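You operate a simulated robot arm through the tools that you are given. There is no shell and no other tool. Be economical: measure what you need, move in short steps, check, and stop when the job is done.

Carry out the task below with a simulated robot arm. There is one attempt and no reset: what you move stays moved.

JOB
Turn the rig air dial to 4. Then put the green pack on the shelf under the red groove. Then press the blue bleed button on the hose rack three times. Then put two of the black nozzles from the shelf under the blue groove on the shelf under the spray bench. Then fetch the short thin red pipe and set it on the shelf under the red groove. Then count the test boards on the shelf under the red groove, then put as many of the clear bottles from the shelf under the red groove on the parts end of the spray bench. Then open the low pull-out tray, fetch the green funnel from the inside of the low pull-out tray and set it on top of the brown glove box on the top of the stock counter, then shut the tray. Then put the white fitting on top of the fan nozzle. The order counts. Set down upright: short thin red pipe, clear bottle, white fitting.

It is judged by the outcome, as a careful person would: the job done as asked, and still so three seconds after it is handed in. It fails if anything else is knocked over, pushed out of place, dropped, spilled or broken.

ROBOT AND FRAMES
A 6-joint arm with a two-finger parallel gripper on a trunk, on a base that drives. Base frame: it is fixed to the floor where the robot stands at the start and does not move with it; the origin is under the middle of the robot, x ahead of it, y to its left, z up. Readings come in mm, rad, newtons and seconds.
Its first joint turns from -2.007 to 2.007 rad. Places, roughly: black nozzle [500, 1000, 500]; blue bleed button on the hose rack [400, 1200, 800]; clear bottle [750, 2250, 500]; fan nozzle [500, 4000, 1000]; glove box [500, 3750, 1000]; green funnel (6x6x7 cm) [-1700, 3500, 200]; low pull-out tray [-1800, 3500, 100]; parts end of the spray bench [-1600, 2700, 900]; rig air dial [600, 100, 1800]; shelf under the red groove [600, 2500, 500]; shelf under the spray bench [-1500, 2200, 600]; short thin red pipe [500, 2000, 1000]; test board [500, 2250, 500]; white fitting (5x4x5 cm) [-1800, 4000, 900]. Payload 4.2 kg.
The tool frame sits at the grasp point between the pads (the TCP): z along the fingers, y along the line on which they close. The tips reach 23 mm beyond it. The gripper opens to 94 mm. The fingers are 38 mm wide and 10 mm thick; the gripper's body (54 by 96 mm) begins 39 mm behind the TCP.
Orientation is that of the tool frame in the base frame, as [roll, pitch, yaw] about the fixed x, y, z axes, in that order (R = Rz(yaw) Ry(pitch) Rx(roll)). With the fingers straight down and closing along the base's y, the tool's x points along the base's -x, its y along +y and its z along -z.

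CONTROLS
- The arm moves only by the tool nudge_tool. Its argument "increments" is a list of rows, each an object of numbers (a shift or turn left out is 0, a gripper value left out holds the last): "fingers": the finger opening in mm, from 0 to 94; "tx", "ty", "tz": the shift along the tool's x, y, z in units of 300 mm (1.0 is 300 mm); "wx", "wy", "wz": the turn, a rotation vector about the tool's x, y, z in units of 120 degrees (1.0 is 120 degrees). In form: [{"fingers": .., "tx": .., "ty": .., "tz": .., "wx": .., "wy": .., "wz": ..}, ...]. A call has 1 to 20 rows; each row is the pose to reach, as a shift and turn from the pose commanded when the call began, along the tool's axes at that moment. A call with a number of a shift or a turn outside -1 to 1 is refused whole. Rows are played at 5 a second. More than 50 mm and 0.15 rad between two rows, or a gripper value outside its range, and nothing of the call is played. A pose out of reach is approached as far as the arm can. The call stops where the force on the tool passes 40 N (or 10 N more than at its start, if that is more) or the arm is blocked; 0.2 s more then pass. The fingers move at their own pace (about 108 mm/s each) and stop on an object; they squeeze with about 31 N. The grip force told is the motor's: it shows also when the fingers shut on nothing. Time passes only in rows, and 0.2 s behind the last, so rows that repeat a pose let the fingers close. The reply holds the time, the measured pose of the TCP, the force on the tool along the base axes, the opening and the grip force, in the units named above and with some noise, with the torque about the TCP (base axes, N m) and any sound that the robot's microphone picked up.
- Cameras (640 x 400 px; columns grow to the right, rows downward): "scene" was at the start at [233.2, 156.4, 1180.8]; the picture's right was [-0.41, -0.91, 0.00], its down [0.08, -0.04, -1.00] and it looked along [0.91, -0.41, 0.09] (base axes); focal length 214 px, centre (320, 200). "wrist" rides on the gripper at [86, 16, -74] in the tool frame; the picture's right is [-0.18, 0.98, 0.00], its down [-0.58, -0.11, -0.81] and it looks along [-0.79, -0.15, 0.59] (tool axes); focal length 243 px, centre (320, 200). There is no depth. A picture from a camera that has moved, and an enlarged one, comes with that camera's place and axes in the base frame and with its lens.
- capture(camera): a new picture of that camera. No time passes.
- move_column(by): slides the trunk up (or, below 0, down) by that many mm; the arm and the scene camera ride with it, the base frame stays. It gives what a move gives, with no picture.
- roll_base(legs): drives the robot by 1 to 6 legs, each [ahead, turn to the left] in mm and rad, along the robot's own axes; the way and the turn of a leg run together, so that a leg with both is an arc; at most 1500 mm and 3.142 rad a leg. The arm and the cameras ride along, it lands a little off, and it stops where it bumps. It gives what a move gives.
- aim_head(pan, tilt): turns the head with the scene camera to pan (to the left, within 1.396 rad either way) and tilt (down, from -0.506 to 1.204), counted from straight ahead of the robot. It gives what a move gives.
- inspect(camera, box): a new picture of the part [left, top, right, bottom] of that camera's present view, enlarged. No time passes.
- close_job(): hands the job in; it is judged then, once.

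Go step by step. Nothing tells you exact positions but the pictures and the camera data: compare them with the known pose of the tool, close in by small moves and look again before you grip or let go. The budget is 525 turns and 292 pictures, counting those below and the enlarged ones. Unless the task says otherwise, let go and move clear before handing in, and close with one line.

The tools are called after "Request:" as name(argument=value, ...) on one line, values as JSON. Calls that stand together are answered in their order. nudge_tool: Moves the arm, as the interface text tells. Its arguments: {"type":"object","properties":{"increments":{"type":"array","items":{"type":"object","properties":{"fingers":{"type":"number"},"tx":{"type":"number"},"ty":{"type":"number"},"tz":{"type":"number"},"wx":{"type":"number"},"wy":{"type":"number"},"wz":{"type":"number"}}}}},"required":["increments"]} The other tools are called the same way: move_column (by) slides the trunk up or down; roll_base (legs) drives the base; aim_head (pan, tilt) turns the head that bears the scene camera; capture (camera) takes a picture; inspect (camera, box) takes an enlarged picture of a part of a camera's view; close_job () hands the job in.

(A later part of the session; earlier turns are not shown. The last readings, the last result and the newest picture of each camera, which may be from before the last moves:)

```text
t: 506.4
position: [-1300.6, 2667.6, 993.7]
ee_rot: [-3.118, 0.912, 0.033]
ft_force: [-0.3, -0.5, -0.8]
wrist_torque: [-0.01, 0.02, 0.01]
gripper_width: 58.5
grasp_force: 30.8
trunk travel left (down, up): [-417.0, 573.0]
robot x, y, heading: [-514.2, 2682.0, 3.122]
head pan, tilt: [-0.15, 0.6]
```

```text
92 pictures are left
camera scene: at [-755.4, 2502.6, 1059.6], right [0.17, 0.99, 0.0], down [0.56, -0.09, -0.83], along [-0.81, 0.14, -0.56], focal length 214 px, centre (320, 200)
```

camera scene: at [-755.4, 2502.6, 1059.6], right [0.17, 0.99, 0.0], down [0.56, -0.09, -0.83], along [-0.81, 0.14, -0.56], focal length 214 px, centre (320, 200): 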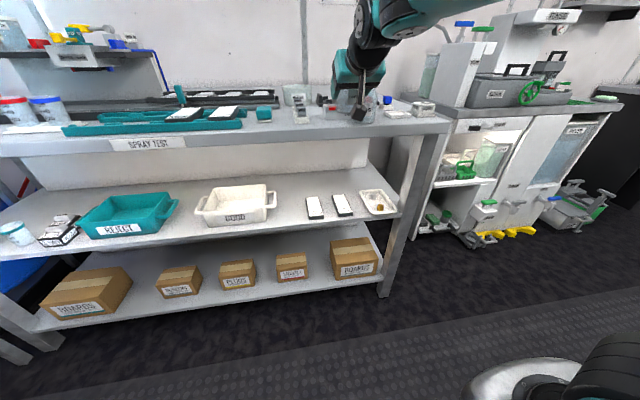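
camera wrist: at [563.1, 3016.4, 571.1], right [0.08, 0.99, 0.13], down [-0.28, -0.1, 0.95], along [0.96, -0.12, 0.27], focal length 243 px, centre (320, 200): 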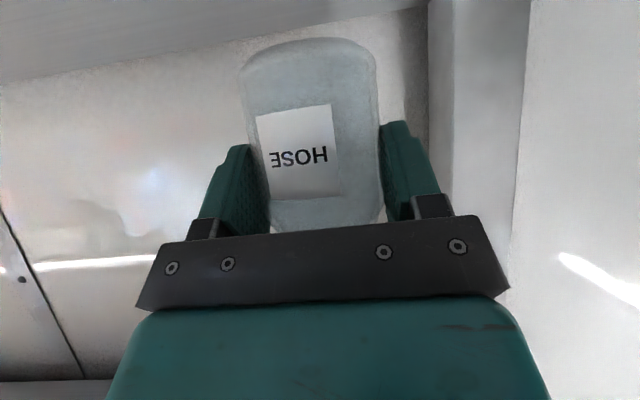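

Request:
nudge_tool(increments=[{"ty": 0.04}, {"ty": 0.08}])

Request:
roll_base(legs=[[42, 0]])

Request:
inspect(camera="scene", box=[240, 60, 440, 185])

Request:
capture(camera="wrist")

```text
t: 507.1
position: [-1301.8, 2643.4, 993.2]
ee_rot: [-3.117, 0.911, 0.032]
ft_force: [-0.4, 0.4, -0.1]
wrist_torque: [-0.02, -0.02, -0.01]
gripper_width: 58.5
grasp_force: 30.7
trunk travel left (down, up): [-417.0, 573.0]
robot x, y, heading: [-516.3, 2683.2, 3.124]
head pan, tilt: [-0.15, 0.6]
```

```text
t: 507.9
position: [-1343.2, 2643.8, 992.7]
ee_rot: [-3.117, 0.911, 0.035]
ft_force: [-0.7, -0.3, -0.5]
wrist_torque: [0.02, -0.01, 0.01]
gripper_width: 58.9
grasp_force: 31.1
trunk travel left (down, up): [-417.0, 573.0]
robot x, y, heading: [-553.8, 2681.1, 3.127]
head pan, tilt: [-0.15, 0.6]
```

```text
3.20 times, centred on (340, 122) of scene
camera zoom: at [-797.2, 2503.0, 1059.5], right [0.17, 0.99, 0.0], down [0.56, -0.09, -0.83], along [-0.81, 0.14, -0.56], focal length 686 px, centre (256, 448)
```

zoom: 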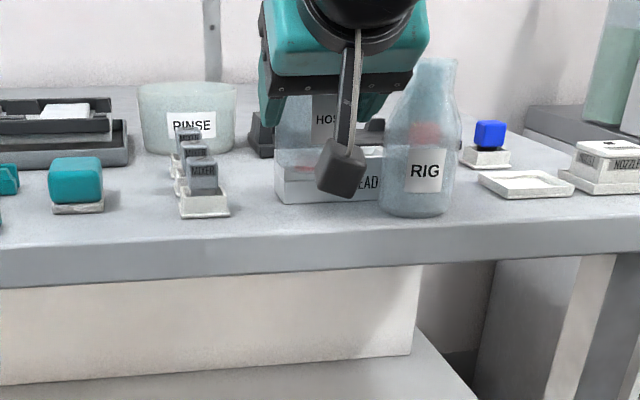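

```text
90 pictures are left
camera wrist: at [-1230.1, 2628.8, 970.1], right [-0.1, -0.99, 0.13], down [0.28, 0.1, 0.95], along [-0.95, 0.13, 0.27], focal length 243 px, centre (320, 200)
```

wrist: 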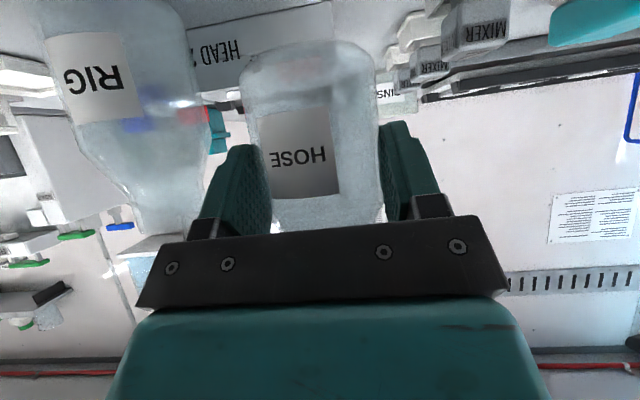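

Request:
nudge_tool(increments=[{"ty": 0.025}])

Request:
move_column(by=-32)

Request:
nudge_tool(increments=[{"tx": 0.0105, "tz": 0.0082}, {"tx": 0.0184, "tz": 0.0144}, {"tx": 0.0263, "tz": 0.0205}])

Request:
capture(camera="wrist")

```text
t: 508.3
position: [-1343.6, 2636.0, 994.6]
ee_rot: [-3.117, 0.911, 0.036]
ft_force: [-0.6, -0.4, -0.7]
wrist_torque: [-0.02, -0.01, 0.01]
gripper_width: 58.6
grasp_force: 30.6
trunk travel left (down, up): [-417.0, 573.0]
robot x, y, heading: [-552.6, 2682.0, 3.122]
head pan, tilt: [-0.15, 0.6]
```

```text
t: 509.1
position: [-1343.3, 2635.4, 961.1]
ee_rot: [-3.117, 0.911, 0.035]
ft_force: [0.1, 0.2, -1.1]
wrist_torque: [0.02, 0.01, 0.04]
gripper_width: 58.2
grasp_force: 30.8
trunk travel left (down, up): [-385.0, 605.0]
robot x, y, heading: [-556.7, 2680.8, 3.126]
head pan, tilt: [-0.15, 0.6]
```

```text
t: 509.9
position: [-1344.3, 2636.1, 954.4]
ee_rot: [-3.121, 0.917, 0.032]
ft_force: [2.4, -0.3, 10.0]
wrist_torque: [-0.34, -0.04, 0.04]
gripper_width: 58.7
grasp_force: 30.9
trunk travel left (down, up): [-385.0, 605.0]
robot x, y, heading: [-554.9, 2683.9, 3.122]
head pan, tilt: [-0.15, 0.6]
```

```text
89 pictures are left
camera wrist: at [-1230.7, 2621.6, 930.1], right [-0.1, -0.99, 0.13], down [0.28, 0.1, 0.95], along [-0.95, 0.13, 0.27], focal length 243 px, centre (320, 200)
```

wrist: 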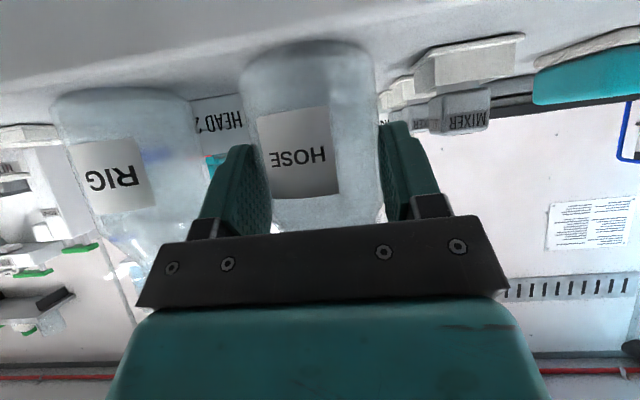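

Request:
nudge_tool(increments=[{"tx": -0.003, "tz": -0.002}, {"tx": -0.003, "tz": -0.002, "fingers": 64}, {"tx": -0.003, "tz": -0.002, "fingers": 71}, {"tx": -0.003, "tz": -0.002, "fingers": 71}, {"tx": -0.003, "tz": -0.1, "fingers": 71}, {"tx": -0.003, "tz": -0.25, "fingers": 71}, {"tx": -0.003, "tz": -0.4, "fingers": 71}])

Request:
inspect(camera="scene", box=[240, 60, 440, 185])

```text
t: 511.5
position: [-1249.9, 2633.5, 1022.3]
ee_rot: [-3.118, 0.912, 0.033]
ft_force: [-0.8, -0.5, -0.7]
wrist_torque: [0.01, 0.04, -0.03]
gripper_width: 70.9
grasp_force: 0.0
trunk travel left (down, up): [-385.0, 605.0]
robot x, y, heading: [-556.1, 2683.0, 3.124]
head pan, tilt: [-0.15, 0.6]
```

```text
3.20 times, centred on (340, 122) of scene
camera zoom: at [-797.4, 2502.9, 1027.4], right [0.17, 0.99, 0.0], down [0.56, -0.09, -0.82], along [-0.81, 0.14, -0.57], focal length 686 px, centre (256, 448)
```

zoom: 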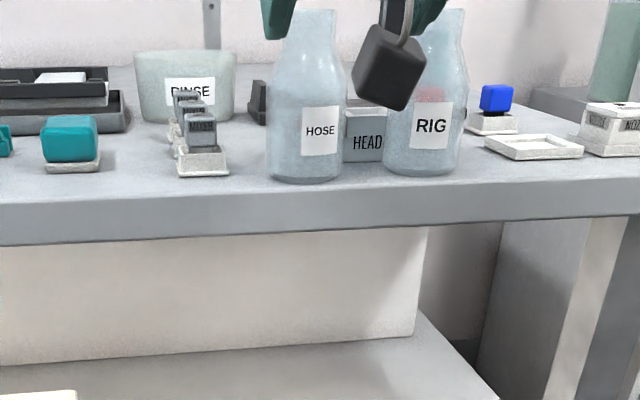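

Request:
roll_base(legs=[[-150, 0], [0, -1.553], [700, 0], [0, 1.571]])

Request:
aim_head(pan=-0.1, tilt=0.6)

Request:
capture(camera="scene")

```text
t: 523.8
position: [-1113.7, 3284.1, 1024.6]
ee_rot: [-3.117, 0.911, 0.081]
ft_force: [-0.5, 0.2, -0.3]
wrist_torque: [0.04, 0.02, 0.02]
gripper_width: 71.0
grasp_force: 0.1
trunk travel left (down, up): [-385.0, 605.0]
robot x, y, heading: [-423.7, 3371.4, -3.11]
head pan, tilt: [-0.15, 0.6]
```

```text
t: 524.5
position: [-1112.4, 3284.1, 1023.5]
ee_rot: [-3.117, 0.912, 0.084]
ft_force: [-0.5, 1.6, -0.9]
wrist_torque: [0.01, -0.04, 0.01]
gripper_width: 71.1
grasp_force: 0.1
trunk travel left (down, up): [-385.0, 605.0]
robot x, y, heading: [-419.8, 3366.8, -3.111]
head pan, tilt: [-0.099, 0.6]
```

```text
87 pictures are left
camera scene: at [-655.0, 3170.8, 1027.5], right [0.07, 1.0, 0.0], down [0.56, -0.04, -0.83], along [-0.82, 0.06, -0.56], focal length 214 px, centre (320, 200)
```

scene: 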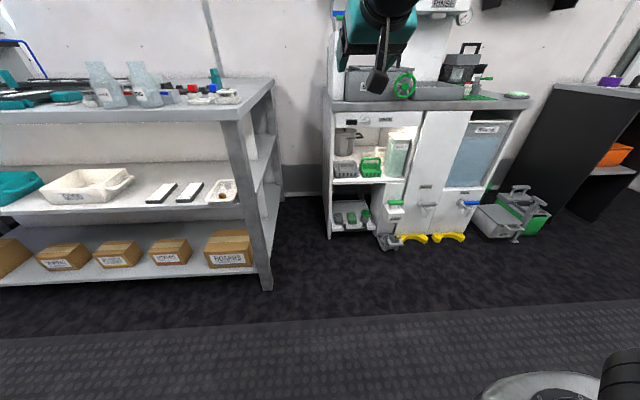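

Request:
inspect(camera="scene", box=[310, 90, 550, 260])

Request:
inspect(camera="scene", box=[320, 170, 420, 245])

```text
2.35 times, centred on (430, 175) of scene
camera zoom: at [-655.0, 3170.8, 1027.5], right [0.07, 1.0, 0.0], down [0.56, -0.04, -0.83], along [-0.82, 0.06, -0.56], focal length 505 px, centre (61, 259)
```

zoom: 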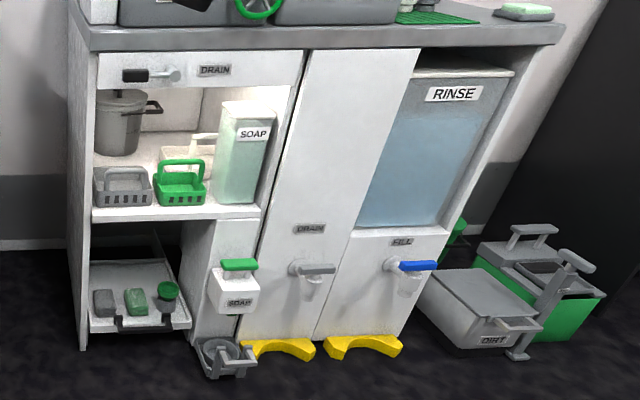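

```text
5.33 times, centred on (370, 208) of scene
camera zoom: at [-655.0, 3170.8, 1027.5], right [0.07, 1.0, 0.0], down [0.56, -0.04, -0.83], along [-0.82, 0.06, -0.56], focal length 1144 px, centre (53, 160)
```

zoom: 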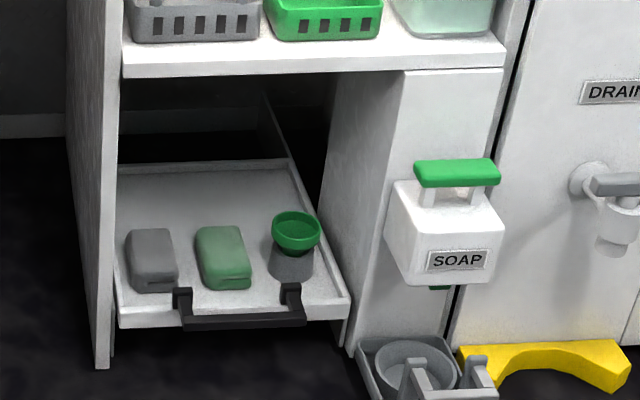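

The low tray is at the rinse cabinet's lower left, with a black bar handle near [-1655, 3470, 100]. I'll set the tool pointing down with the fingers turned 90° to grip the bar.

Request:
nudge_tool(increments=[{"wy": 0.055, "tx": 0.03, "tz": 0.02, "fingers": 60}, {"wy": 0.11, "tx": 0.06, "tz": 0.04}, {"wy": 0.165, "tx": 0.09, "tz": 0.06}, {"wy": 0.22, "tx": 0.12, "tz": 0.08}, {"wy": 0.275, "tx": 0.15, "tz": 0.1}, {"wy": 0.33, "tx": 0.18, "tz": 0.13}, {"wy": 0.385, "tx": 0.2, "tz": 0.15}, {"wy": 0.434, "tx": 0.21, "tz": 0.164}])

Request:
nudge_tool(increments=[{"wz": 0.07}, {"wz": 0.14}, {"wz": 0.21}, {"wz": 0.28}, {"wz": 0.35}, {"wz": 0.42}, {"wz": 0.49}, {"wz": 0.56}, {"wz": 0.63}, {"wz": 0.7}, {"wz": 0.75}])

Request:
capture(camera="scene")

```text
t: 526.3
position: [-1108.8, 3284.9, 942.9]
ee_rot: [-3.132, 0.001, 0.064]
ft_force: [0.0, 0.9, -0.3]
wrist_torque: [-0.01, -0.01, 0.0]
gripper_width: 60.2
grasp_force: 0.0
out of reach, approached as far as the arm can: row 8
trunk travel left (down, up): [-385.0, 605.0]
robot x, y, heading: [-423.2, 3364.5, -3.114]
head pan, tilt: [-0.099, 0.6]
```

```text
t: 528.7
position: [-1109.2, 3283.6, 942.8]
ee_rot: [3.14, 0.012, -1.508]
ft_force: [0.0, -0.5, 0.3]
wrist_torque: [0.0, 0.0, 0.0]
gripper_width: 60.1
grasp_force: 0.2
trunk travel left (down, up): [-385.0, 605.0]
robot x, y, heading: [-422.5, 3370.2, -3.109]
head pan, tilt: [-0.099, 0.6]
```

```text
84 pictures are left
camera scene: at [-655.0, 3170.8, 1027.5], right [0.07, 1.0, 0.0], down [0.56, -0.04, -0.83], along [-0.82, 0.06, -0.56], focal length 214 px, centre (320, 200)
```

scene: 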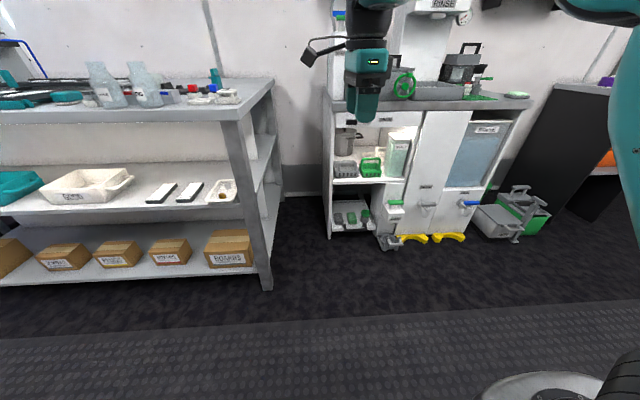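

Request:
roll_base(legs=[[0, -1.6], [110, 0], [0, 1.571]])

Request:
move_column(by=-380)

Request:
nudge_tool(increments=[{"tz": 0.15, "tx": -0.05}, {"tz": 0.3, "tx": -0.1}, {"tz": 0.45, "tx": -0.15}, {"tz": 0.6, "tx": -0.2}, {"tz": 0.75, "tx": -0.2}, {"tz": 0.9, "tx": -0.2}, {"tz": 1.0, "tx": -0.2}])

Request:
aim_head(pan=-0.1, tilt=0.4)

Request:
capture(camera="scene")

```text
t: 537.6
position: [-1108.8, 3430.2, 942.4]
ee_rot: [3.139, 0.011, -1.56]
ft_force: [-0.8, -0.2, -0.3]
wrist_torque: [0.0, -0.03, 0.0]
gripper_width: 60.1
grasp_force: 0.1
trunk travel left (down, up): [-385.0, 605.0]
robot x, y, heading: [-418.8, 3477.1, 3.12]
head pan, tilt: [-0.099, 0.6]
```

```text
t: 541.3
position: [-1108.3, 3429.5, 561.1]
ee_rot: [3.138, 0.013, -1.559]
ft_force: [-0.4, 0.9, 0.1]
wrist_torque: [-0.02, 0.0, 0.0]
gripper_width: 60.2
grasp_force: 0.1
trunk travel left (down, up): [-5.0, 985.0]
robot x, y, heading: [-423.7, 3473.8, 3.121]
head pan, tilt: [-0.099, 0.6]
```

```text
t: 542.9
position: [-1110.3, 3496.1, 264.4]
ee_rot: [3.138, 0.012, -1.561]
ft_force: [-0.8, -0.4, -0.7]
wrist_torque: [0.0, -0.01, 0.01]
gripper_width: 59.8
grasp_force: 0.0
trunk travel left (down, up): [-5.0, 985.0]
robot x, y, heading: [-416.6, 3471.9, 3.12]
head pan, tilt: [-0.099, 0.6]
```

```text
t: 543.6
position: [-1109.3, 3496.0, 262.9]
ee_rot: [3.139, 0.012, -1.562]
ft_force: [0.1, 0.4, 0.9]
wrist_torque: [0.0, -0.01, -0.01]
gripper_width: 59.7
grasp_force: 0.1
trunk travel left (down, up): [-5.0, 985.0]
robot x, y, heading: [-418.7, 3474.5, 3.117]
head pan, tilt: [-0.099, 0.4]
```

```text
83 pictures are left
camera scene: at [-667.4, 3292.5, 665.7], right [0.12, 0.99, 0.0], down [0.39, -0.05, -0.92], along [-0.91, 0.11, -0.39], focal length 214 px, centre (320, 200)
```

scene: 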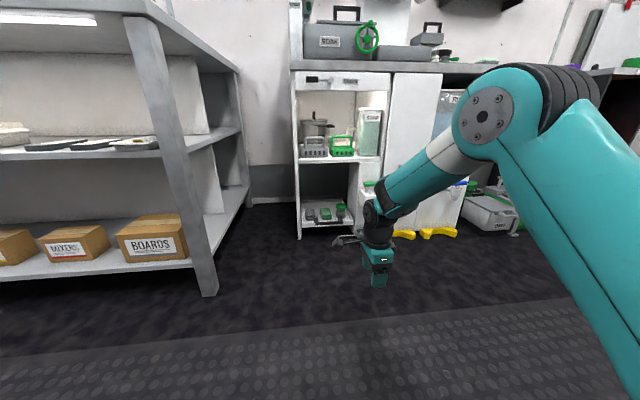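

Request:
roll_base(legs=[[0, 0.02], [400, 0]])

Request:
capture(camera="scene")

Request:
inspect(camera="scene", box=[280, 130, 480, 255])

Request:
capture(camera="wrist")

```text
t: 546.5
position: [-1509.7, 3473.6, 262.2]
ee_rot: [3.139, 0.012, -1.531]
ft_force: [-0.1, 0.1, 0.5]
wrist_torque: [0.01, -0.01, 0.05]
gripper_width: 59.9
grasp_force: 0.1
trunk travel left (down, up): [-5.0, 985.0]
robot x, y, heading: [-820.2, 3475.7, -3.135]
head pan, tilt: [-0.099, 0.4]
```

```text
82 pictures are left
camera scene: at [-1061.4, 3283.4, 665.7], right [0.09, 1.0, 0.0], down [0.39, -0.04, -0.92], along [-0.92, 0.08, -0.39], focal length 214 px, centre (320, 200)
```

scene: 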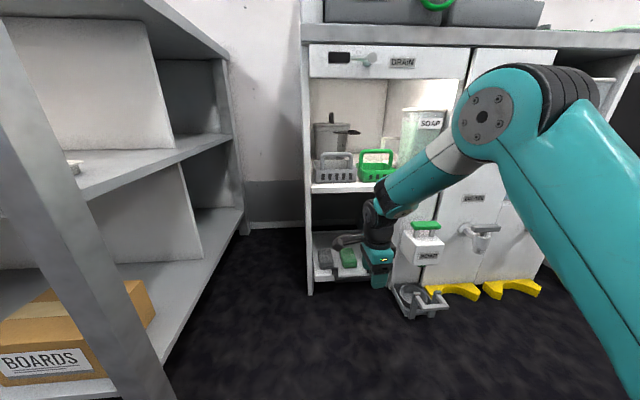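

```text
3.20 times, centred on (380, 192) of scene
camera zoom: at [-1061.4, 3283.4, 665.7], right [0.09, 1.0, 0.0], down [0.39, -0.04, -0.92], along [-0.92, 0.08, -0.39], focal length 686 px, centre (128, 224)
```

zoom: 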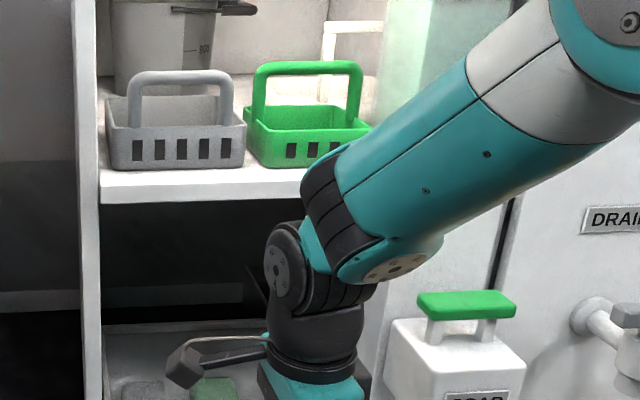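

```text
80 pictures are left
camera wrist: at [-1521.6, 3384.9, 336.9], right [-0.99, 0.14, 0.01], down [0.09, 0.58, 0.81], along [0.11, 0.8, -0.58], focal length 243 px, centre (320, 200)
```

wrist: 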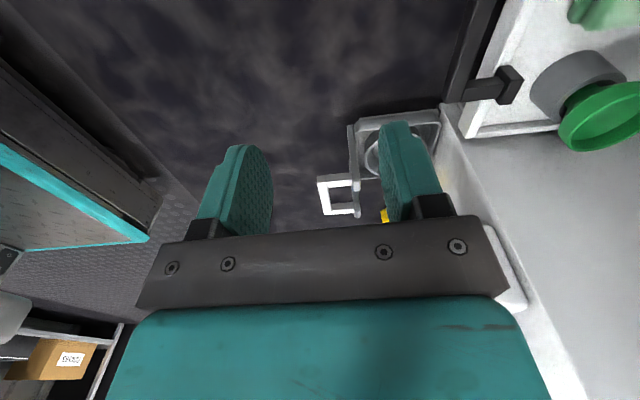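

Request:
nudge_tool(increments=[{"wz": 0.019, "tx": 0.02, "fingers": 44}])

Request:
roll_base(legs=[[120, 0]])

Request:
nudge_tool(increments=[{"tz": 0.1}, {"tz": 0.2}])

Request:
capture(camera="wrist")

Request:
capture(camera="scene")

```text
t: 546.9
position: [-1510.1, 3466.8, 264.1]
ee_rot: [3.138, 0.012, -1.57]
ft_force: [0.7, 0.6, 0.0]
wrist_torque: [0.02, -0.02, 0.04]
gripper_width: 44.2
grasp_force: 0.1
trunk travel left (down, up): [-5.0, 985.0]
robot x, y, heading: [-819.7, 3471.9, -3.127]
head pan, tilt: [-0.099, 0.4]
```

```text
t: 548.1
position: [-1628.1, 3466.4, 264.0]
ee_rot: [3.138, 0.013, -1.57]
ft_force: [0.6, -0.2, -0.8]
wrist_torque: [0.0, 0.02, 0.05]
gripper_width: 44.1
grasp_force: 0.2
trunk travel left (down, up): [-5.0, 985.0]
robot x, y, heading: [-942.3, 3471.6, -3.134]
head pan, tilt: [-0.099, 0.4]
```

```text
t: 548.7
position: [-1630.4, 3469.6, 201.8]
ee_rot: [3.137, 0.011, -1.572]
ft_force: [-1.5, 0.3, -0.2]
wrist_torque: [-0.02, 0.0, -0.04]
gripper_width: 44.0
grasp_force: 0.1
trunk travel left (down, up): [-5.0, 985.0]
robot x, y, heading: [-938.6, 3471.3, -3.13]
head pan, tilt: [-0.099, 0.4]
```

```text
79 pictures are left
camera wrist: at [-1646.1, 3382.6, 276.4], right [-0.98, 0.18, 0.01], down [0.11, 0.57, 0.81], along [0.15, 0.8, -0.58], focal length 243 px, centre (320, 200)
```

wrist: 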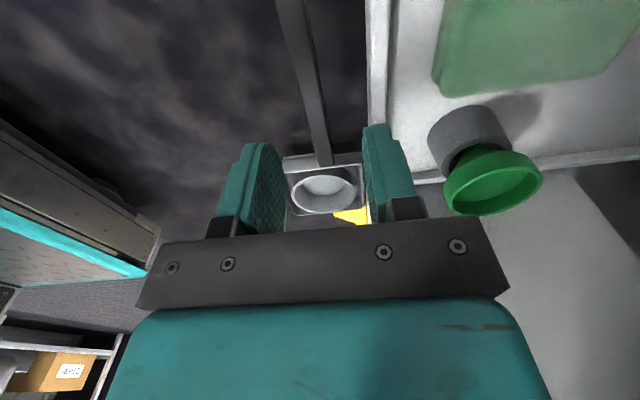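

```text
78 pictures are left
camera scene: at [-1180.7, 3282.5, 665.8], right [0.09, 1.0, 0.0], down [0.39, -0.04, -0.92], along [-0.92, 0.08, -0.39], focal length 214 px, centre (320, 200)
```

scene: 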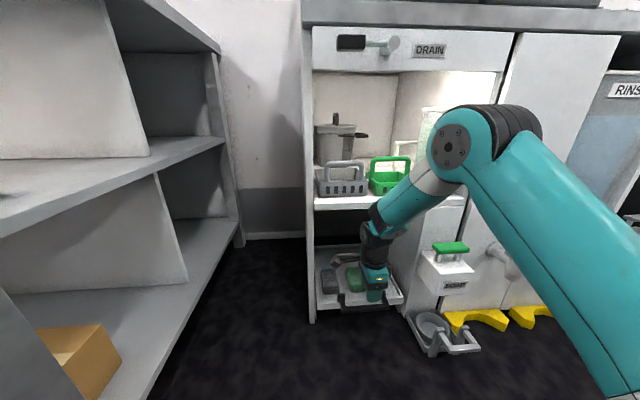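

Request:
nudge_tool(increments=[{"ty": -0.02, "tz": 0.08}, {"ty": -0.02, "tz": 0.16}, {"ty": -0.02, "tz": 0.25}])

Request:
capture(camera="wrist")

```text
t: 549.5
position: [-1624.5, 3467.5, 128.4]
ee_rot: [3.138, 0.012, -1.572]
ft_force: [-0.1, 0.2, 0.0]
wrist_torque: [0.0, -0.02, -0.02]
gripper_width: 44.0
grasp_force: 0.1
trunk travel left (down, up): [-5.0, 985.0]
robot x, y, heading: [-937.3, 3470.3, -3.132]
head pan, tilt: [-0.099, 0.4]
```

```text
77 pictures are left
camera wrist: at [-1639.5, 3380.4, 202.5], right [-0.98, 0.18, 0.01], down [0.11, 0.57, 0.81], along [0.15, 0.8, -0.58], focal length 243 px, centre (320, 200)
```

wrist: 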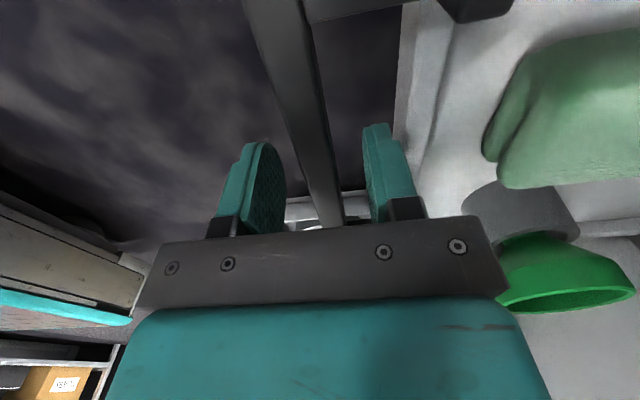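

Bar is between the fingers. I'll close on it and pull back with the base.

Request:
nudge_tool(increments=[{"fingers": 5}, {"fingers": 5}, {"fingers": 5}])

Request:
capture(camera="wrist")

```text
t: 550.3
position: [-1623.4, 3467.1, 128.9]
ee_rot: [3.137, 0.012, -1.573]
ft_force: [-7.4, -3.3, -6.1]
wrist_torque: [-0.44, 0.05, -1.88]
gripper_width: 13.6
grasp_force: 45.7
trunk travel left (down, up): [-5.0, 985.0]
robot x, y, heading: [-939.6, 3472.7, -3.137]
head pan, tilt: [-0.099, 0.4]
```

```text
76 pictures are left
camera wrist: at [-1639.8, 3380.5, 202.5], right [-0.98, 0.19, 0.01], down [0.11, 0.57, 0.81], along [0.15, 0.8, -0.58], focal length 243 px, centre (320, 200)
```

wrist: 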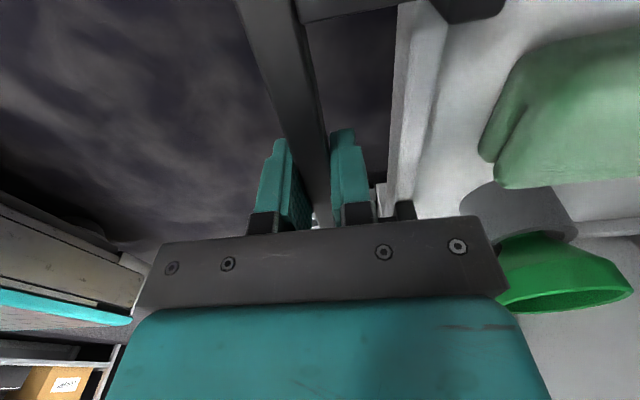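

Request:
roll_base(legs=[[-120, 0]])

Request:
capture(camera="scene")

```text
t: 551.5
position: [-1502.4, 3467.5, 129.7]
ee_rot: [3.139, 0.011, -1.568]
ft_force: [2.1, -6.5, -3.1]
wrist_torque: [0.0, -0.05, -1.67]
gripper_width: 14.1
grasp_force: 44.8
trunk travel left (down, up): [-5.0, 985.0]
robot x, y, heading: [-818.6, 3476.1, -3.128]
head pan, tilt: [-0.099, 0.4]
```

```text
75 pictures are left
camera scene: at [-1058.2, 3283.1, 665.7], right [0.09, 1.0, 0.0], down [0.39, -0.03, -0.92], along [-0.92, 0.08, -0.39], focal length 214 px, centre (320, 200)
```

scene: 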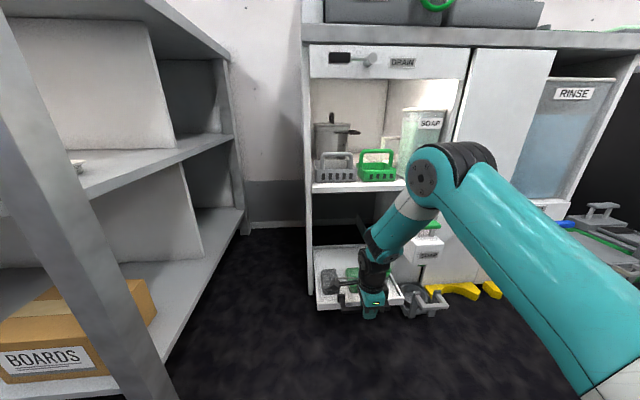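

Request:
roll_base(legs=[[-100, 0]])

Request:
capture(camera="scene")

Request:
capture(camera="wrist")

```text
t: 552.7
position: [-1397.8, 3466.3, 128.4]
ee_rot: [3.139, 0.008, -1.566]
ft_force: [0.8, -24.0, -2.1]
wrist_torque: [0.5, -0.15, -1.68]
gripper_width: 14.4
grasp_force: 44.8
trunk travel left (down, up): [-5.0, 985.0]
robot x, y, heading: [-714.6, 3472.8, -3.134]
head pan, tilt: [-0.099, 0.4]
```

```text
74 pictures are left
camera scene: at [-954.7, 3284.0, 665.7], right [0.09, 1.0, 0.0], down [0.39, -0.03, -0.92], along [-0.92, 0.08, -0.39], focal length 214 px, centre (320, 200)
```

scene: 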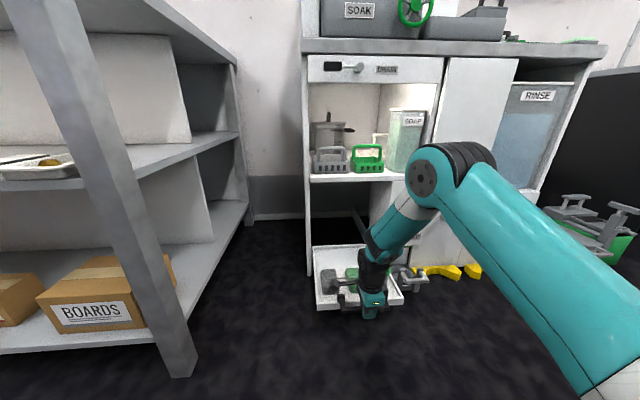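

```text
73 pictures are left
camera wrist: at [-1412.9, 3379.4, 202.7], right [-0.98, 0.18, 0.0], down [0.11, 0.57, 0.81], along [0.14, 0.8, -0.58], focal length 243 px, centre (320, 200)
```

wrist: 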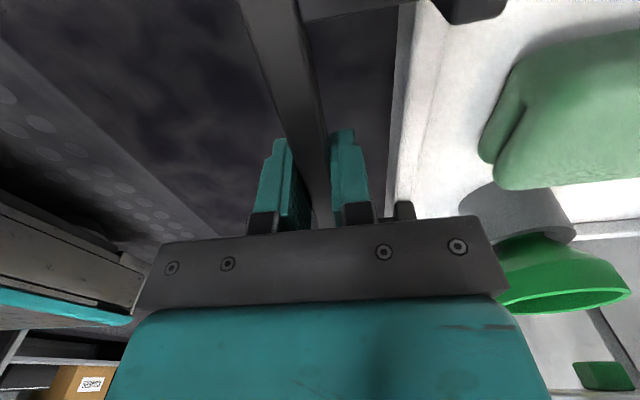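

Request:
nudge_tool(increments=[{"fingers": 44}, {"fingers": 44}, {"tz": -0.12, "fingers": 44}, {"tz": -0.28}, {"tz": -0.44}, {"tz": -0.6}])

Request:
nudge_tool(increments=[{"wz": -0.07, "fingers": 90}, {"wz": -0.14}, {"wz": -0.21}, {"wz": -0.28}, {"wz": -0.35}, {"wz": -0.42}, {"wz": -0.49}, {"wz": -0.56}, {"wz": -0.63}, {"wz": -0.7}, {"wz": -0.75}])

Request:
capture(camera="wrist")

Request:
inspect(camera="scene", box=[290, 200, 450, 320])

```text
t: 554.1
position: [-1397.5, 3462.5, 313.9]
ee_rot: [-3.14, 0.01, -1.564]
ft_force: [1.0, 0.0, -0.4]
wrist_torque: [-0.04, -0.01, 0.0]
gripper_width: 43.8
grasp_force: 0.1
trunk travel left (down, up): [-5.0, 985.0]
robot x, y, heading: [-715.4, 3476.4, -3.126]
head pan, tilt: [-0.099, 0.4]
```

```text
t: 556.5
position: [-1397.5, 3464.3, 310.1]
ee_rot: [-3.132, 0.002, 0.008]
ft_force: [-0.6, -0.8, 0.2]
wrist_torque: [0.0, 0.02, -0.01]
gripper_width: 89.6
grasp_force: 0.0
trunk travel left (down, up): [-5.0, 985.0]
robot x, y, heading: [-715.0, 3475.8, -3.134]
head pan, tilt: [-0.099, 0.4]
```

```text
72 pictures are left
camera wrist: at [-1310.2, 3448.0, 383.5], right [-0.18, -0.98, -0.01], down [-0.58, 0.1, 0.81], along [-0.79, 0.15, -0.59], focal length 243 px, centre (320, 200)
```

wrist: 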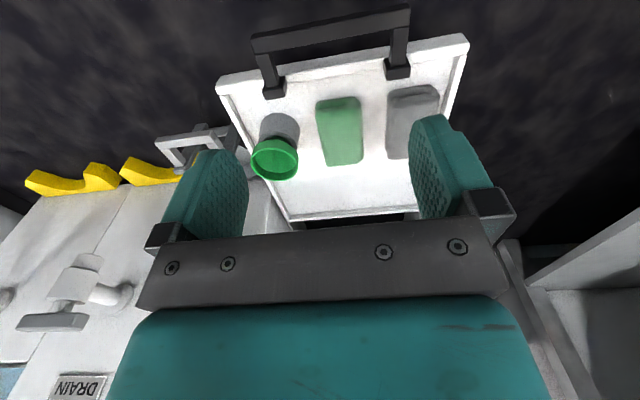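

```text
3.33 times, centred on (370, 260) of scene
camera zoom: at [-954.7, 3284.0, 665.7], right [0.09, 1.0, 0.0], down [0.39, -0.03, -0.92], along [-0.92, 0.08, -0.39], focal length 715 px, centre (153, 0)
```

zoom: 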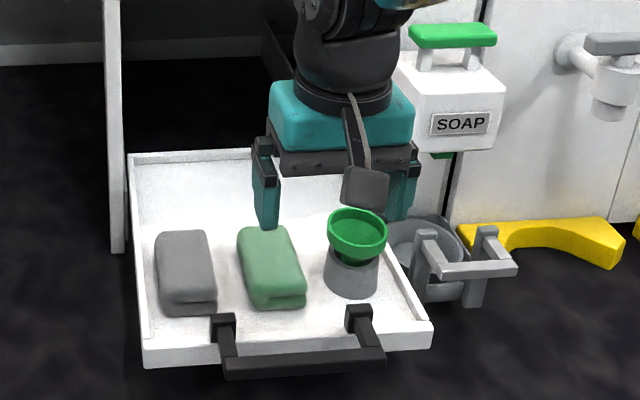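

Request:
roll_base(legs=[[90, 0]])

Request:
nudge_tool(increments=[{"tx": -0.04, "ty": -0.13}, {"tx": -0.08, "ty": -0.267}])

Request:
capture(camera="wrist")

```text
t: 557.6
position: [-1487.2, 3463.1, 310.0]
ee_rot: [-3.132, 0.001, 0.006]
ft_force: [0.6, 0.4, -0.3]
wrist_torque: [0.02, 0.02, -0.02]
gripper_width: 90.0
grasp_force: 0.0
trunk travel left (down, up): [-5.0, 985.0]
robot x, y, heading: [-805.0, 3474.4, -3.132]
head pan, tilt: [-0.099, 0.4]
```

```text
t: 558.2
position: [-1512.7, 3540.1, 312.7]
ee_rot: [-3.132, 0.002, 0.006]
ft_force: [-0.6, 0.8, 0.3]
wrist_torque: [-0.01, 0.04, 0.02]
gripper_width: 90.0
grasp_force: 0.0
trunk travel left (down, up): [-5.0, 985.0]
robot x, y, heading: [-804.7, 3476.3, -3.129]
head pan, tilt: [-0.099, 0.4]
```

```text
70 pictures are left
camera wrist: at [-1425.7, 3524.1, 386.0], right [-0.18, -0.98, -0.01], down [-0.58, 0.1, 0.81], along [-0.79, 0.15, -0.59], focal length 243 px, centre (320, 200)
```

wrist: 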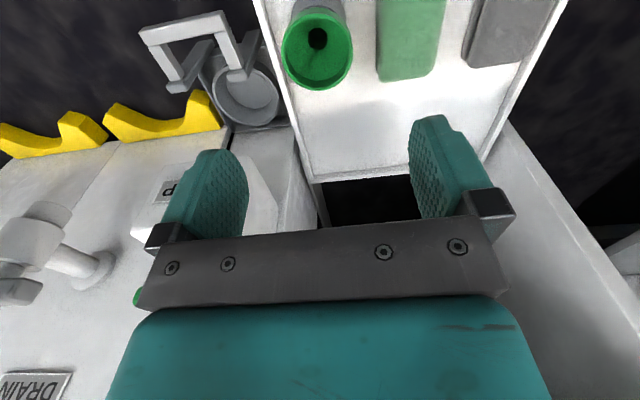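

Request:
nudge_tool(increments=[{"ty": -0.018, "tx": -0.007, "tz": 0.16}, {"ty": -0.018, "tx": -0.007, "tz": 0.32}, {"ty": -0.018, "tx": -0.007, "tz": 0.42}])

Request:
capture(camera="wrist")

Request:
inspect(camera="scene", box=[300, 220, 500, 345])

```text
t: 559.0
position: [-1516.7, 3549.6, 183.3]
ee_rot: [-3.133, 0.003, 0.005]
ft_force: [0.8, 0.3, 0.0]
wrist_torque: [-0.01, 0.06, -0.02]
gripper_width: 89.9
grasp_force: 0.0
trunk travel left (down, up): [-5.0, 985.0]
robot x, y, heading: [-801.7, 3473.8, -3.131]
head pan, tilt: [-0.099, 0.4]
```

```text
69 pictures are left
camera wrist: at [-1428.8, 3533.1, 257.5], right [-0.18, -0.98, -0.01], down [-0.58, 0.1, 0.81], along [-0.8, 0.15, -0.59], focal length 243 px, centre (320, 200)
```

wrist: 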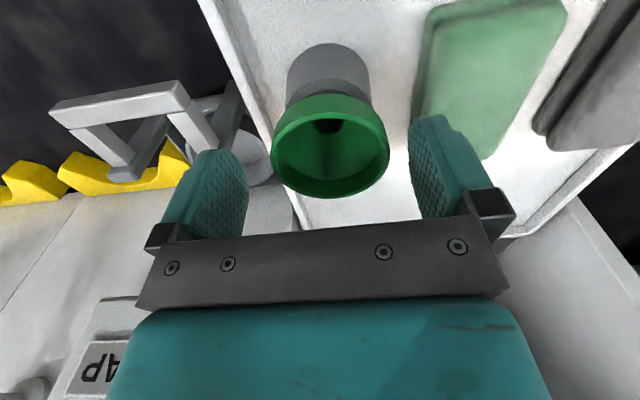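

```text
3.20 times, centred on (400, 282) of scene
camera zoom: at [-1044.9, 3283.1, 665.8], right [0.09, 1.0, 0.0], down [0.39, -0.03, -0.92], along [-0.92, 0.08, -0.39], focal length 686 px, centre (64, -64)
```

zoom: 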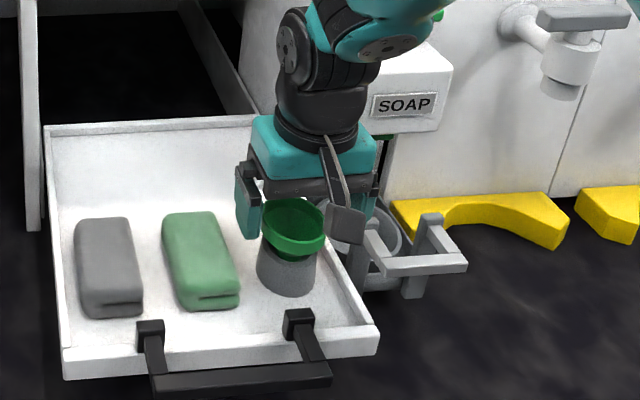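

Request:
nudge_tool(increments=[{"ty": 0.014, "tx": -0.012, "tz": 0.035}, {"ty": 0.014, "tx": -0.012, "tz": 0.067}, {"ty": 0.014, "tx": -0.012, "tz": 0.067, "fingers": 45}, {"ty": 0.014, "tx": -0.012, "tz": 0.067, "fingers": 45}, {"ty": 0.014, "tx": -0.012, "tz": 0.067, "fingers": 45}])

Request:
capture(camera="wrist")

```text
t: 560.2
position: [-1518.0, 3546.0, 164.9]
ee_rot: [-3.134, 0.001, 0.005]
ft_force: [0.3, -3.9, 1.2]
wrist_torque: [-0.12, 0.0, -0.01]
gripper_width: 58.7
grasp_force: 30.8
trunk travel left (down, up): [-5.0, 985.0]
robot x, y, heading: [-802.6, 3474.8, -3.128]
head pan, tilt: [-0.099, 0.4]
```

```text
67 pictures are left
camera wrist: at [-1430.4, 3529.3, 239.0], right [-0.18, -0.98, -0.01], down [-0.58, 0.1, 0.81], along [-0.79, 0.15, -0.59], focal length 243 px, centre (320, 200)
```

wrist: 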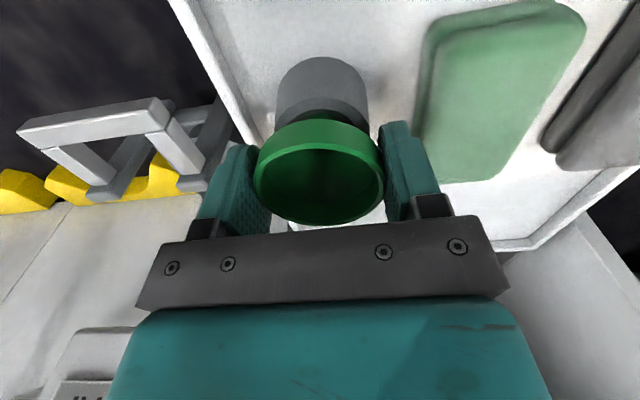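

Gripped the green rim. I'll lift straight up.

Request:
nudge_tool(increments=[{"tz": -0.08}, {"tz": -0.2}, {"tz": -0.35}, {"tz": -0.5}])

Request:
capture(camera="wrist")

Request:
capture(camera="scene")

```text
t: 561.2
position: [-1520.4, 3542.6, 315.9]
ee_rot: [-3.131, 0.003, 0.006]
ft_force: [-0.5, -0.2, 0.1]
wrist_torque: [0.02, 0.01, -0.03]
gripper_width: 58.8
grasp_force: 31.3
trunk travel left (down, up): [-5.0, 985.0]
robot x, y, heading: [-806.5, 3474.2, -3.132]
head pan, tilt: [-0.099, 0.4]
```

```text
66 pictures are left
camera wrist: at [-1433.2, 3526.9, 390.6], right [-0.18, -0.98, -0.01], down [-0.58, 0.1, 0.81], along [-0.79, 0.15, -0.59], focal length 243 px, centre (320, 200)
```

wrist: 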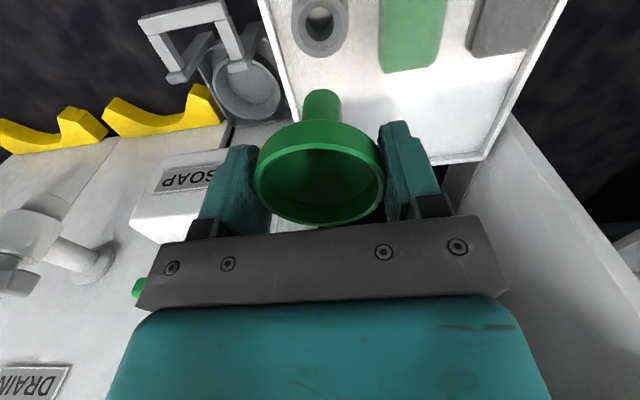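

```text
65 pictures are left
camera scene: at [-1044.9, 3283.1, 665.6], right [0.09, 1.0, 0.0], down [0.39, -0.03, -0.92], along [-0.92, 0.08, -0.39], focal length 214 px, centre (320, 200)
```

scene: 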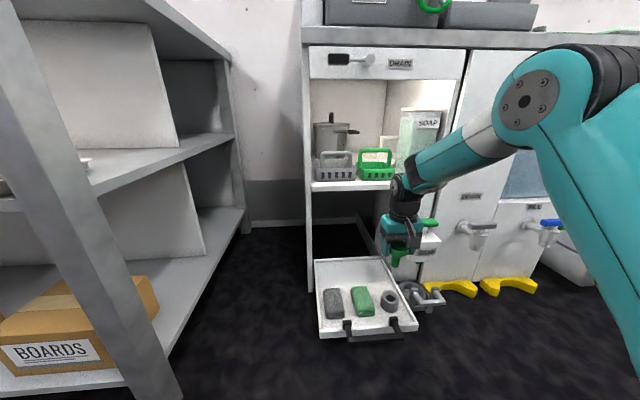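

Request:
roll_base(legs=[[-330, 0]])

Request:
move_column(by=400)

Request:
move_column(by=350)

Request:
roll_base(legs=[[0, -1.571], [250, 0], [0, -1.571]])

Request:
aim_head(pan=0.1, tilt=0.5)

Request:
capture(camera="scene")

```text
t: 563.3
position: [-1198.5, 3540.3, 316.4]
ee_rot: [-3.132, 0.0, 0.015]
ft_force: [0.0, 0.5, 0.3]
wrist_torque: [-0.04, 0.0, 0.0]
gripper_width: 58.8
grasp_force: 31.6
trunk travel left (down, up): [-5.0, 985.0]
robot x, y, heading: [-482.2, 3478.3, -3.123]
head pan, tilt: [-0.099, 0.4]
```

```text
t: 567.1
position: [-1199.7, 3540.8, 716.7]
ee_rot: [-3.133, 0.002, 0.015]
ft_force: [0.3, 0.2, -0.9]
wrist_torque: [0.02, -0.03, -0.02]
gripper_width: 58.8
grasp_force: 31.6
trunk travel left (down, up): [-405.0, 585.0]
robot x, y, heading: [-484.9, 3480.8, -3.116]
head pan, tilt: [-0.099, 0.4]
```

```text
t: 570.6
position: [-1198.1, 3541.2, 1065.7]
ee_rot: [-3.133, 0.0, 0.015]
ft_force: [0.3, 0.8, 0.0]
wrist_torque: [-0.03, -0.05, 0.01]
gripper_width: 58.7
grasp_force: 31.1
trunk travel left (down, up): [-755.0, 235.0]
robot x, y, heading: [-478.3, 3478.3, -3.119]
head pan, tilt: [-0.099, 0.4]
```

```text
t: 580.0
position: [233.5, 3661.2, 1066.2]
ee_rot: [-3.132, 0.001, -3.129]
ft_force: [1.1, 0.1, -0.9]
wrist_torque: [-0.01, 0.01, 0.01]
gripper_width: 58.8
grasp_force: 31.4
trunk travel left (down, up): [-755.0, 235.0]
robot x, y, heading: [-483.1, 3724.2, 0.009]
head pan, tilt: [-0.099, 0.4]
```

```text
t: 580.7
position: [233.5, 3661.4, 1066.6]
ee_rot: [-3.133, 0.003, -3.129]
ft_force: [1.2, -0.8, -0.4]
wrist_torque: [0.02, 0.0, 0.0]
gripper_width: 58.9
grasp_force: 30.8
trunk travel left (down, up): [-755.0, 235.0]
robot x, y, heading: [-486.8, 3725.8, 0.019]
head pan, tilt: [0.099, 0.499]
```

```text
64 pictures are left
camera scene: at [-243.0, 3931.4, 1406.6], right [0.12, -0.99, 0.0], down [-0.48, -0.06, -0.88], along [0.87, 0.1, -0.48], focal length 214 px, centre (320, 200)
```

scene: 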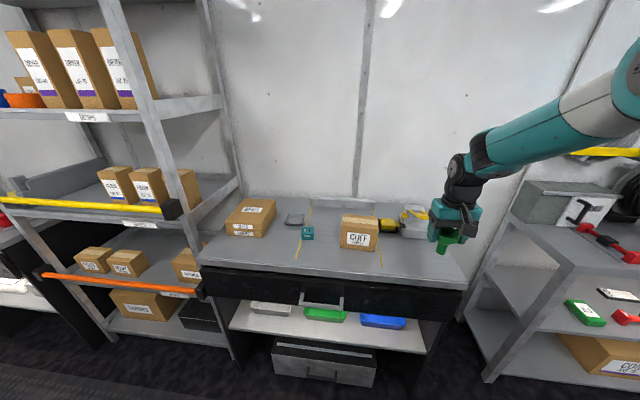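

Request:
inspect(camera="scene", box=[200, 180, 440, 320])

```text
2.67 times, centred on (320, 250) of scene
camera zoom: at [-243.0, 3931.4, 1406.6], right [0.12, -0.99, 0.0], down [-0.48, -0.06, -0.88], along [0.87, 0.1, -0.48], focal length 572 px, centre (320, 67)
```

zoom: 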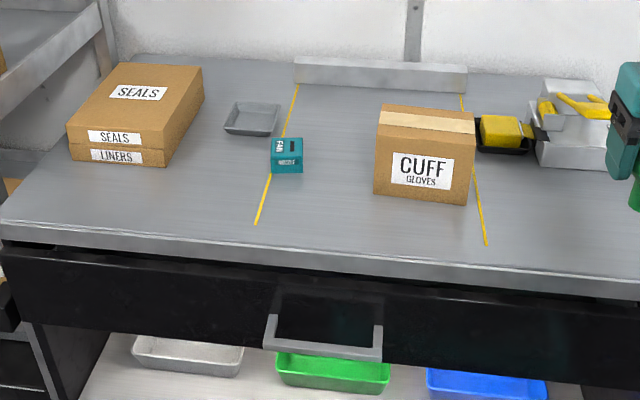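

Request:
move_column(by=80)

Request:
nudge_tool(increments=[{"ty": 0.15}, {"ty": 0.3}, {"ty": 0.45}, {"ty": 0.6}, {"ty": 0.65}])

Request:
roll_base(legs=[[100, -0.015]])

Request:
capture(camera="wrist")

Request:
capture(camera="scene")

```text
t: 581.9
position: [233.9, 3660.8, 1146.7]
ee_rot: [-3.133, 0.001, -3.129]
ft_force: [-0.2, 0.3, 0.4]
wrist_torque: [0.03, -0.03, -0.02]
gripper_width: 58.8
grasp_force: 30.9
trunk travel left (down, up): [-835.0, 155.0]
robot x, y, heading: [-485.6, 3723.1, 0.017]
head pan, tilt: [0.099, 0.499]
```

```text
t: 583.1
position: [230.3, 3857.7, 1143.6]
ee_rot: [-3.132, 0.001, -3.131]
ft_force: [0.3, 0.3, -0.5]
wrist_torque: [-0.01, -0.01, -0.02]
gripper_width: 58.9
grasp_force: 31.1
trunk travel left (down, up): [-835.0, 155.0]
robot x, y, heading: [-484.6, 3723.3, 0.02]
head pan, tilt: [0.099, 0.499]
```

```text
t: 584.3
position: [333.4, 3845.8, 1143.2]
ee_rot: [-3.132, 0.002, 3.137]
ft_force: [-0.7, 0.0, -0.2]
wrist_torque: [-0.04, -0.03, -0.02]
gripper_width: 58.6
grasp_force: 31.2
trunk travel left (down, up): [-835.0, 155.0]
robot x, y, heading: [-380.7, 3726.9, 0.006]
head pan, tilt: [0.099, 0.499]
```

```text
62 pictures are left
camera wrist: at [247.6, 3863.3, 1217.8], right [0.19, 0.98, -0.01], down [0.58, -0.1, 0.81], along [0.79, -0.16, -0.59], focal length 243 px, centre (320, 200)
```

wrist: 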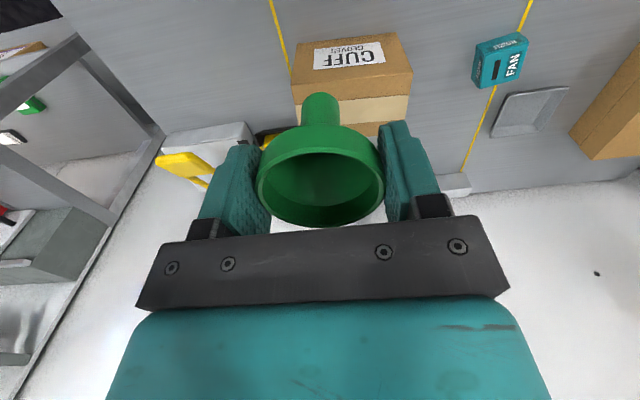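

```text
61 pictures are left
camera scene: at [-139.2, 3928.4, 1486.6], right [0.1, -0.99, 0.0], down [-0.48, -0.05, -0.88], along [0.87, 0.09, -0.48], focal length 214 px, centre (320, 200)
```

scene: 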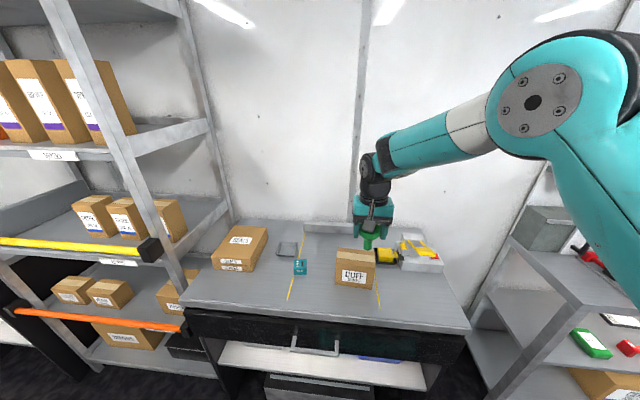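

Request:
nudge_tool(increments=[{"ty": 0.063}])

Request:
roll_base(legs=[[104, 0]])

Request:
move_column(by=-85)

Request:
capture(camera="wrist")

Request:
aim_head(pan=-0.2, tilt=0.6)

Request:
inspect(camera="scene", box=[220, 120, 420, 245])

```text
t: 584.7
position: [333.9, 3863.6, 1143.0]
ee_rot: [-3.132, 0.002, 3.136]
ft_force: [-0.5, 0.1, 0.2]
wrist_torque: [0.0, -0.02, -0.01]
gripper_width: 58.6
grasp_force: 30.6
trunk travel left (down, up): [-835.0, 155.0]
robot x, y, heading: [-384.4, 3724.4, 0.002]
head pan, tilt: [0.099, 0.499]
```

```text
t: 585.8
position: [437.6, 3866.1, 1143.9]
ee_rot: [-3.132, 0.002, 3.141]
ft_force: [-0.6, 1.1, -0.9]
wrist_torque: [-0.01, -0.03, 0.04]
gripper_width: 58.6
grasp_force: 31.1
trunk travel left (down, up): [-835.0, 155.0]
robot x, y, heading: [-277.9, 3727.6, 0.004]
head pan, tilt: [0.099, 0.499]
```

```text
t: 587.0
position: [436.8, 3866.0, 1058.1]
ee_rot: [-3.132, 0.001, 3.138]
ft_force: [0.6, -0.2, -0.8]
wrist_torque: [-0.06, 0.01, -0.01]
gripper_width: 58.6
grasp_force: 30.7
trunk travel left (down, up): [-750.0, 240.0]
robot x, y, heading: [-281.2, 3729.5, 0.001]
head pan, tilt: [0.099, 0.499]
```

```text
60 pictures are left
camera wrist: at [350.7, 3883.5, 1131.6], right [0.19, 0.98, -0.01], down [0.58, -0.1, 0.81], along [0.79, -0.16, -0.59], focal length 243 px, centre (320, 200)
```

wrist: 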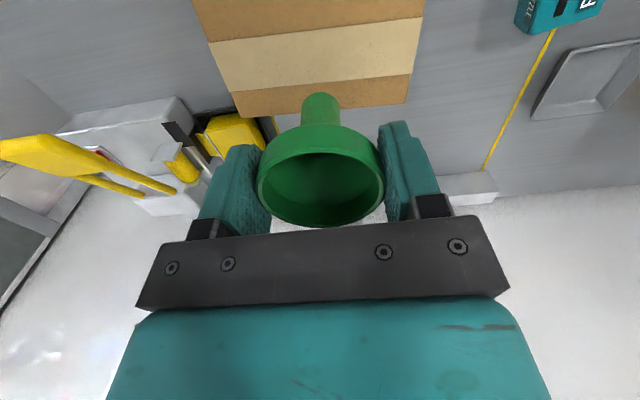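

```text
t: 587.8
position: [436.2, 3867.3, 1057.1]
ee_rot: [-3.132, 0.001, 3.139]
ft_force: [-0.2, -0.1, -0.9]
wrist_torque: [0.04, -0.02, 0.01]
gripper_width: 58.8
grasp_force: 31.1
trunk travel left (down, up): [-750.0, 240.0]
robot x, y, heading: [-280.8, 3728.3, 0.003]
head pan, tilt: [-0.201, 0.6]
```

```text
3.20 times, centred on (320, 182) of scene
camera zoom: at [-39.9, 3902.5, 1392.5], right [-0.2, -0.98, 0.0], down [-0.55, 0.11, -0.83], along [0.81, -0.16, -0.56], focal length 686 px, centre (320, 256)
```

zoom: 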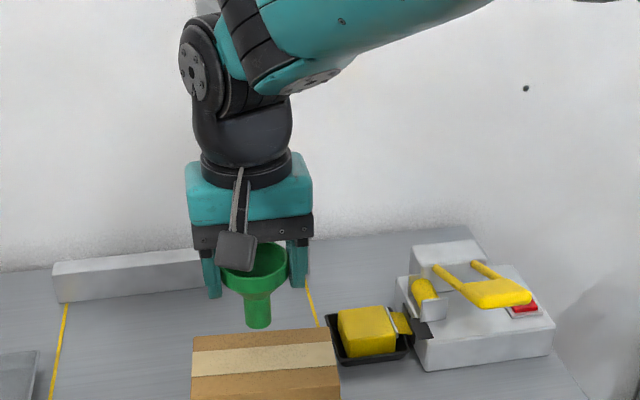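

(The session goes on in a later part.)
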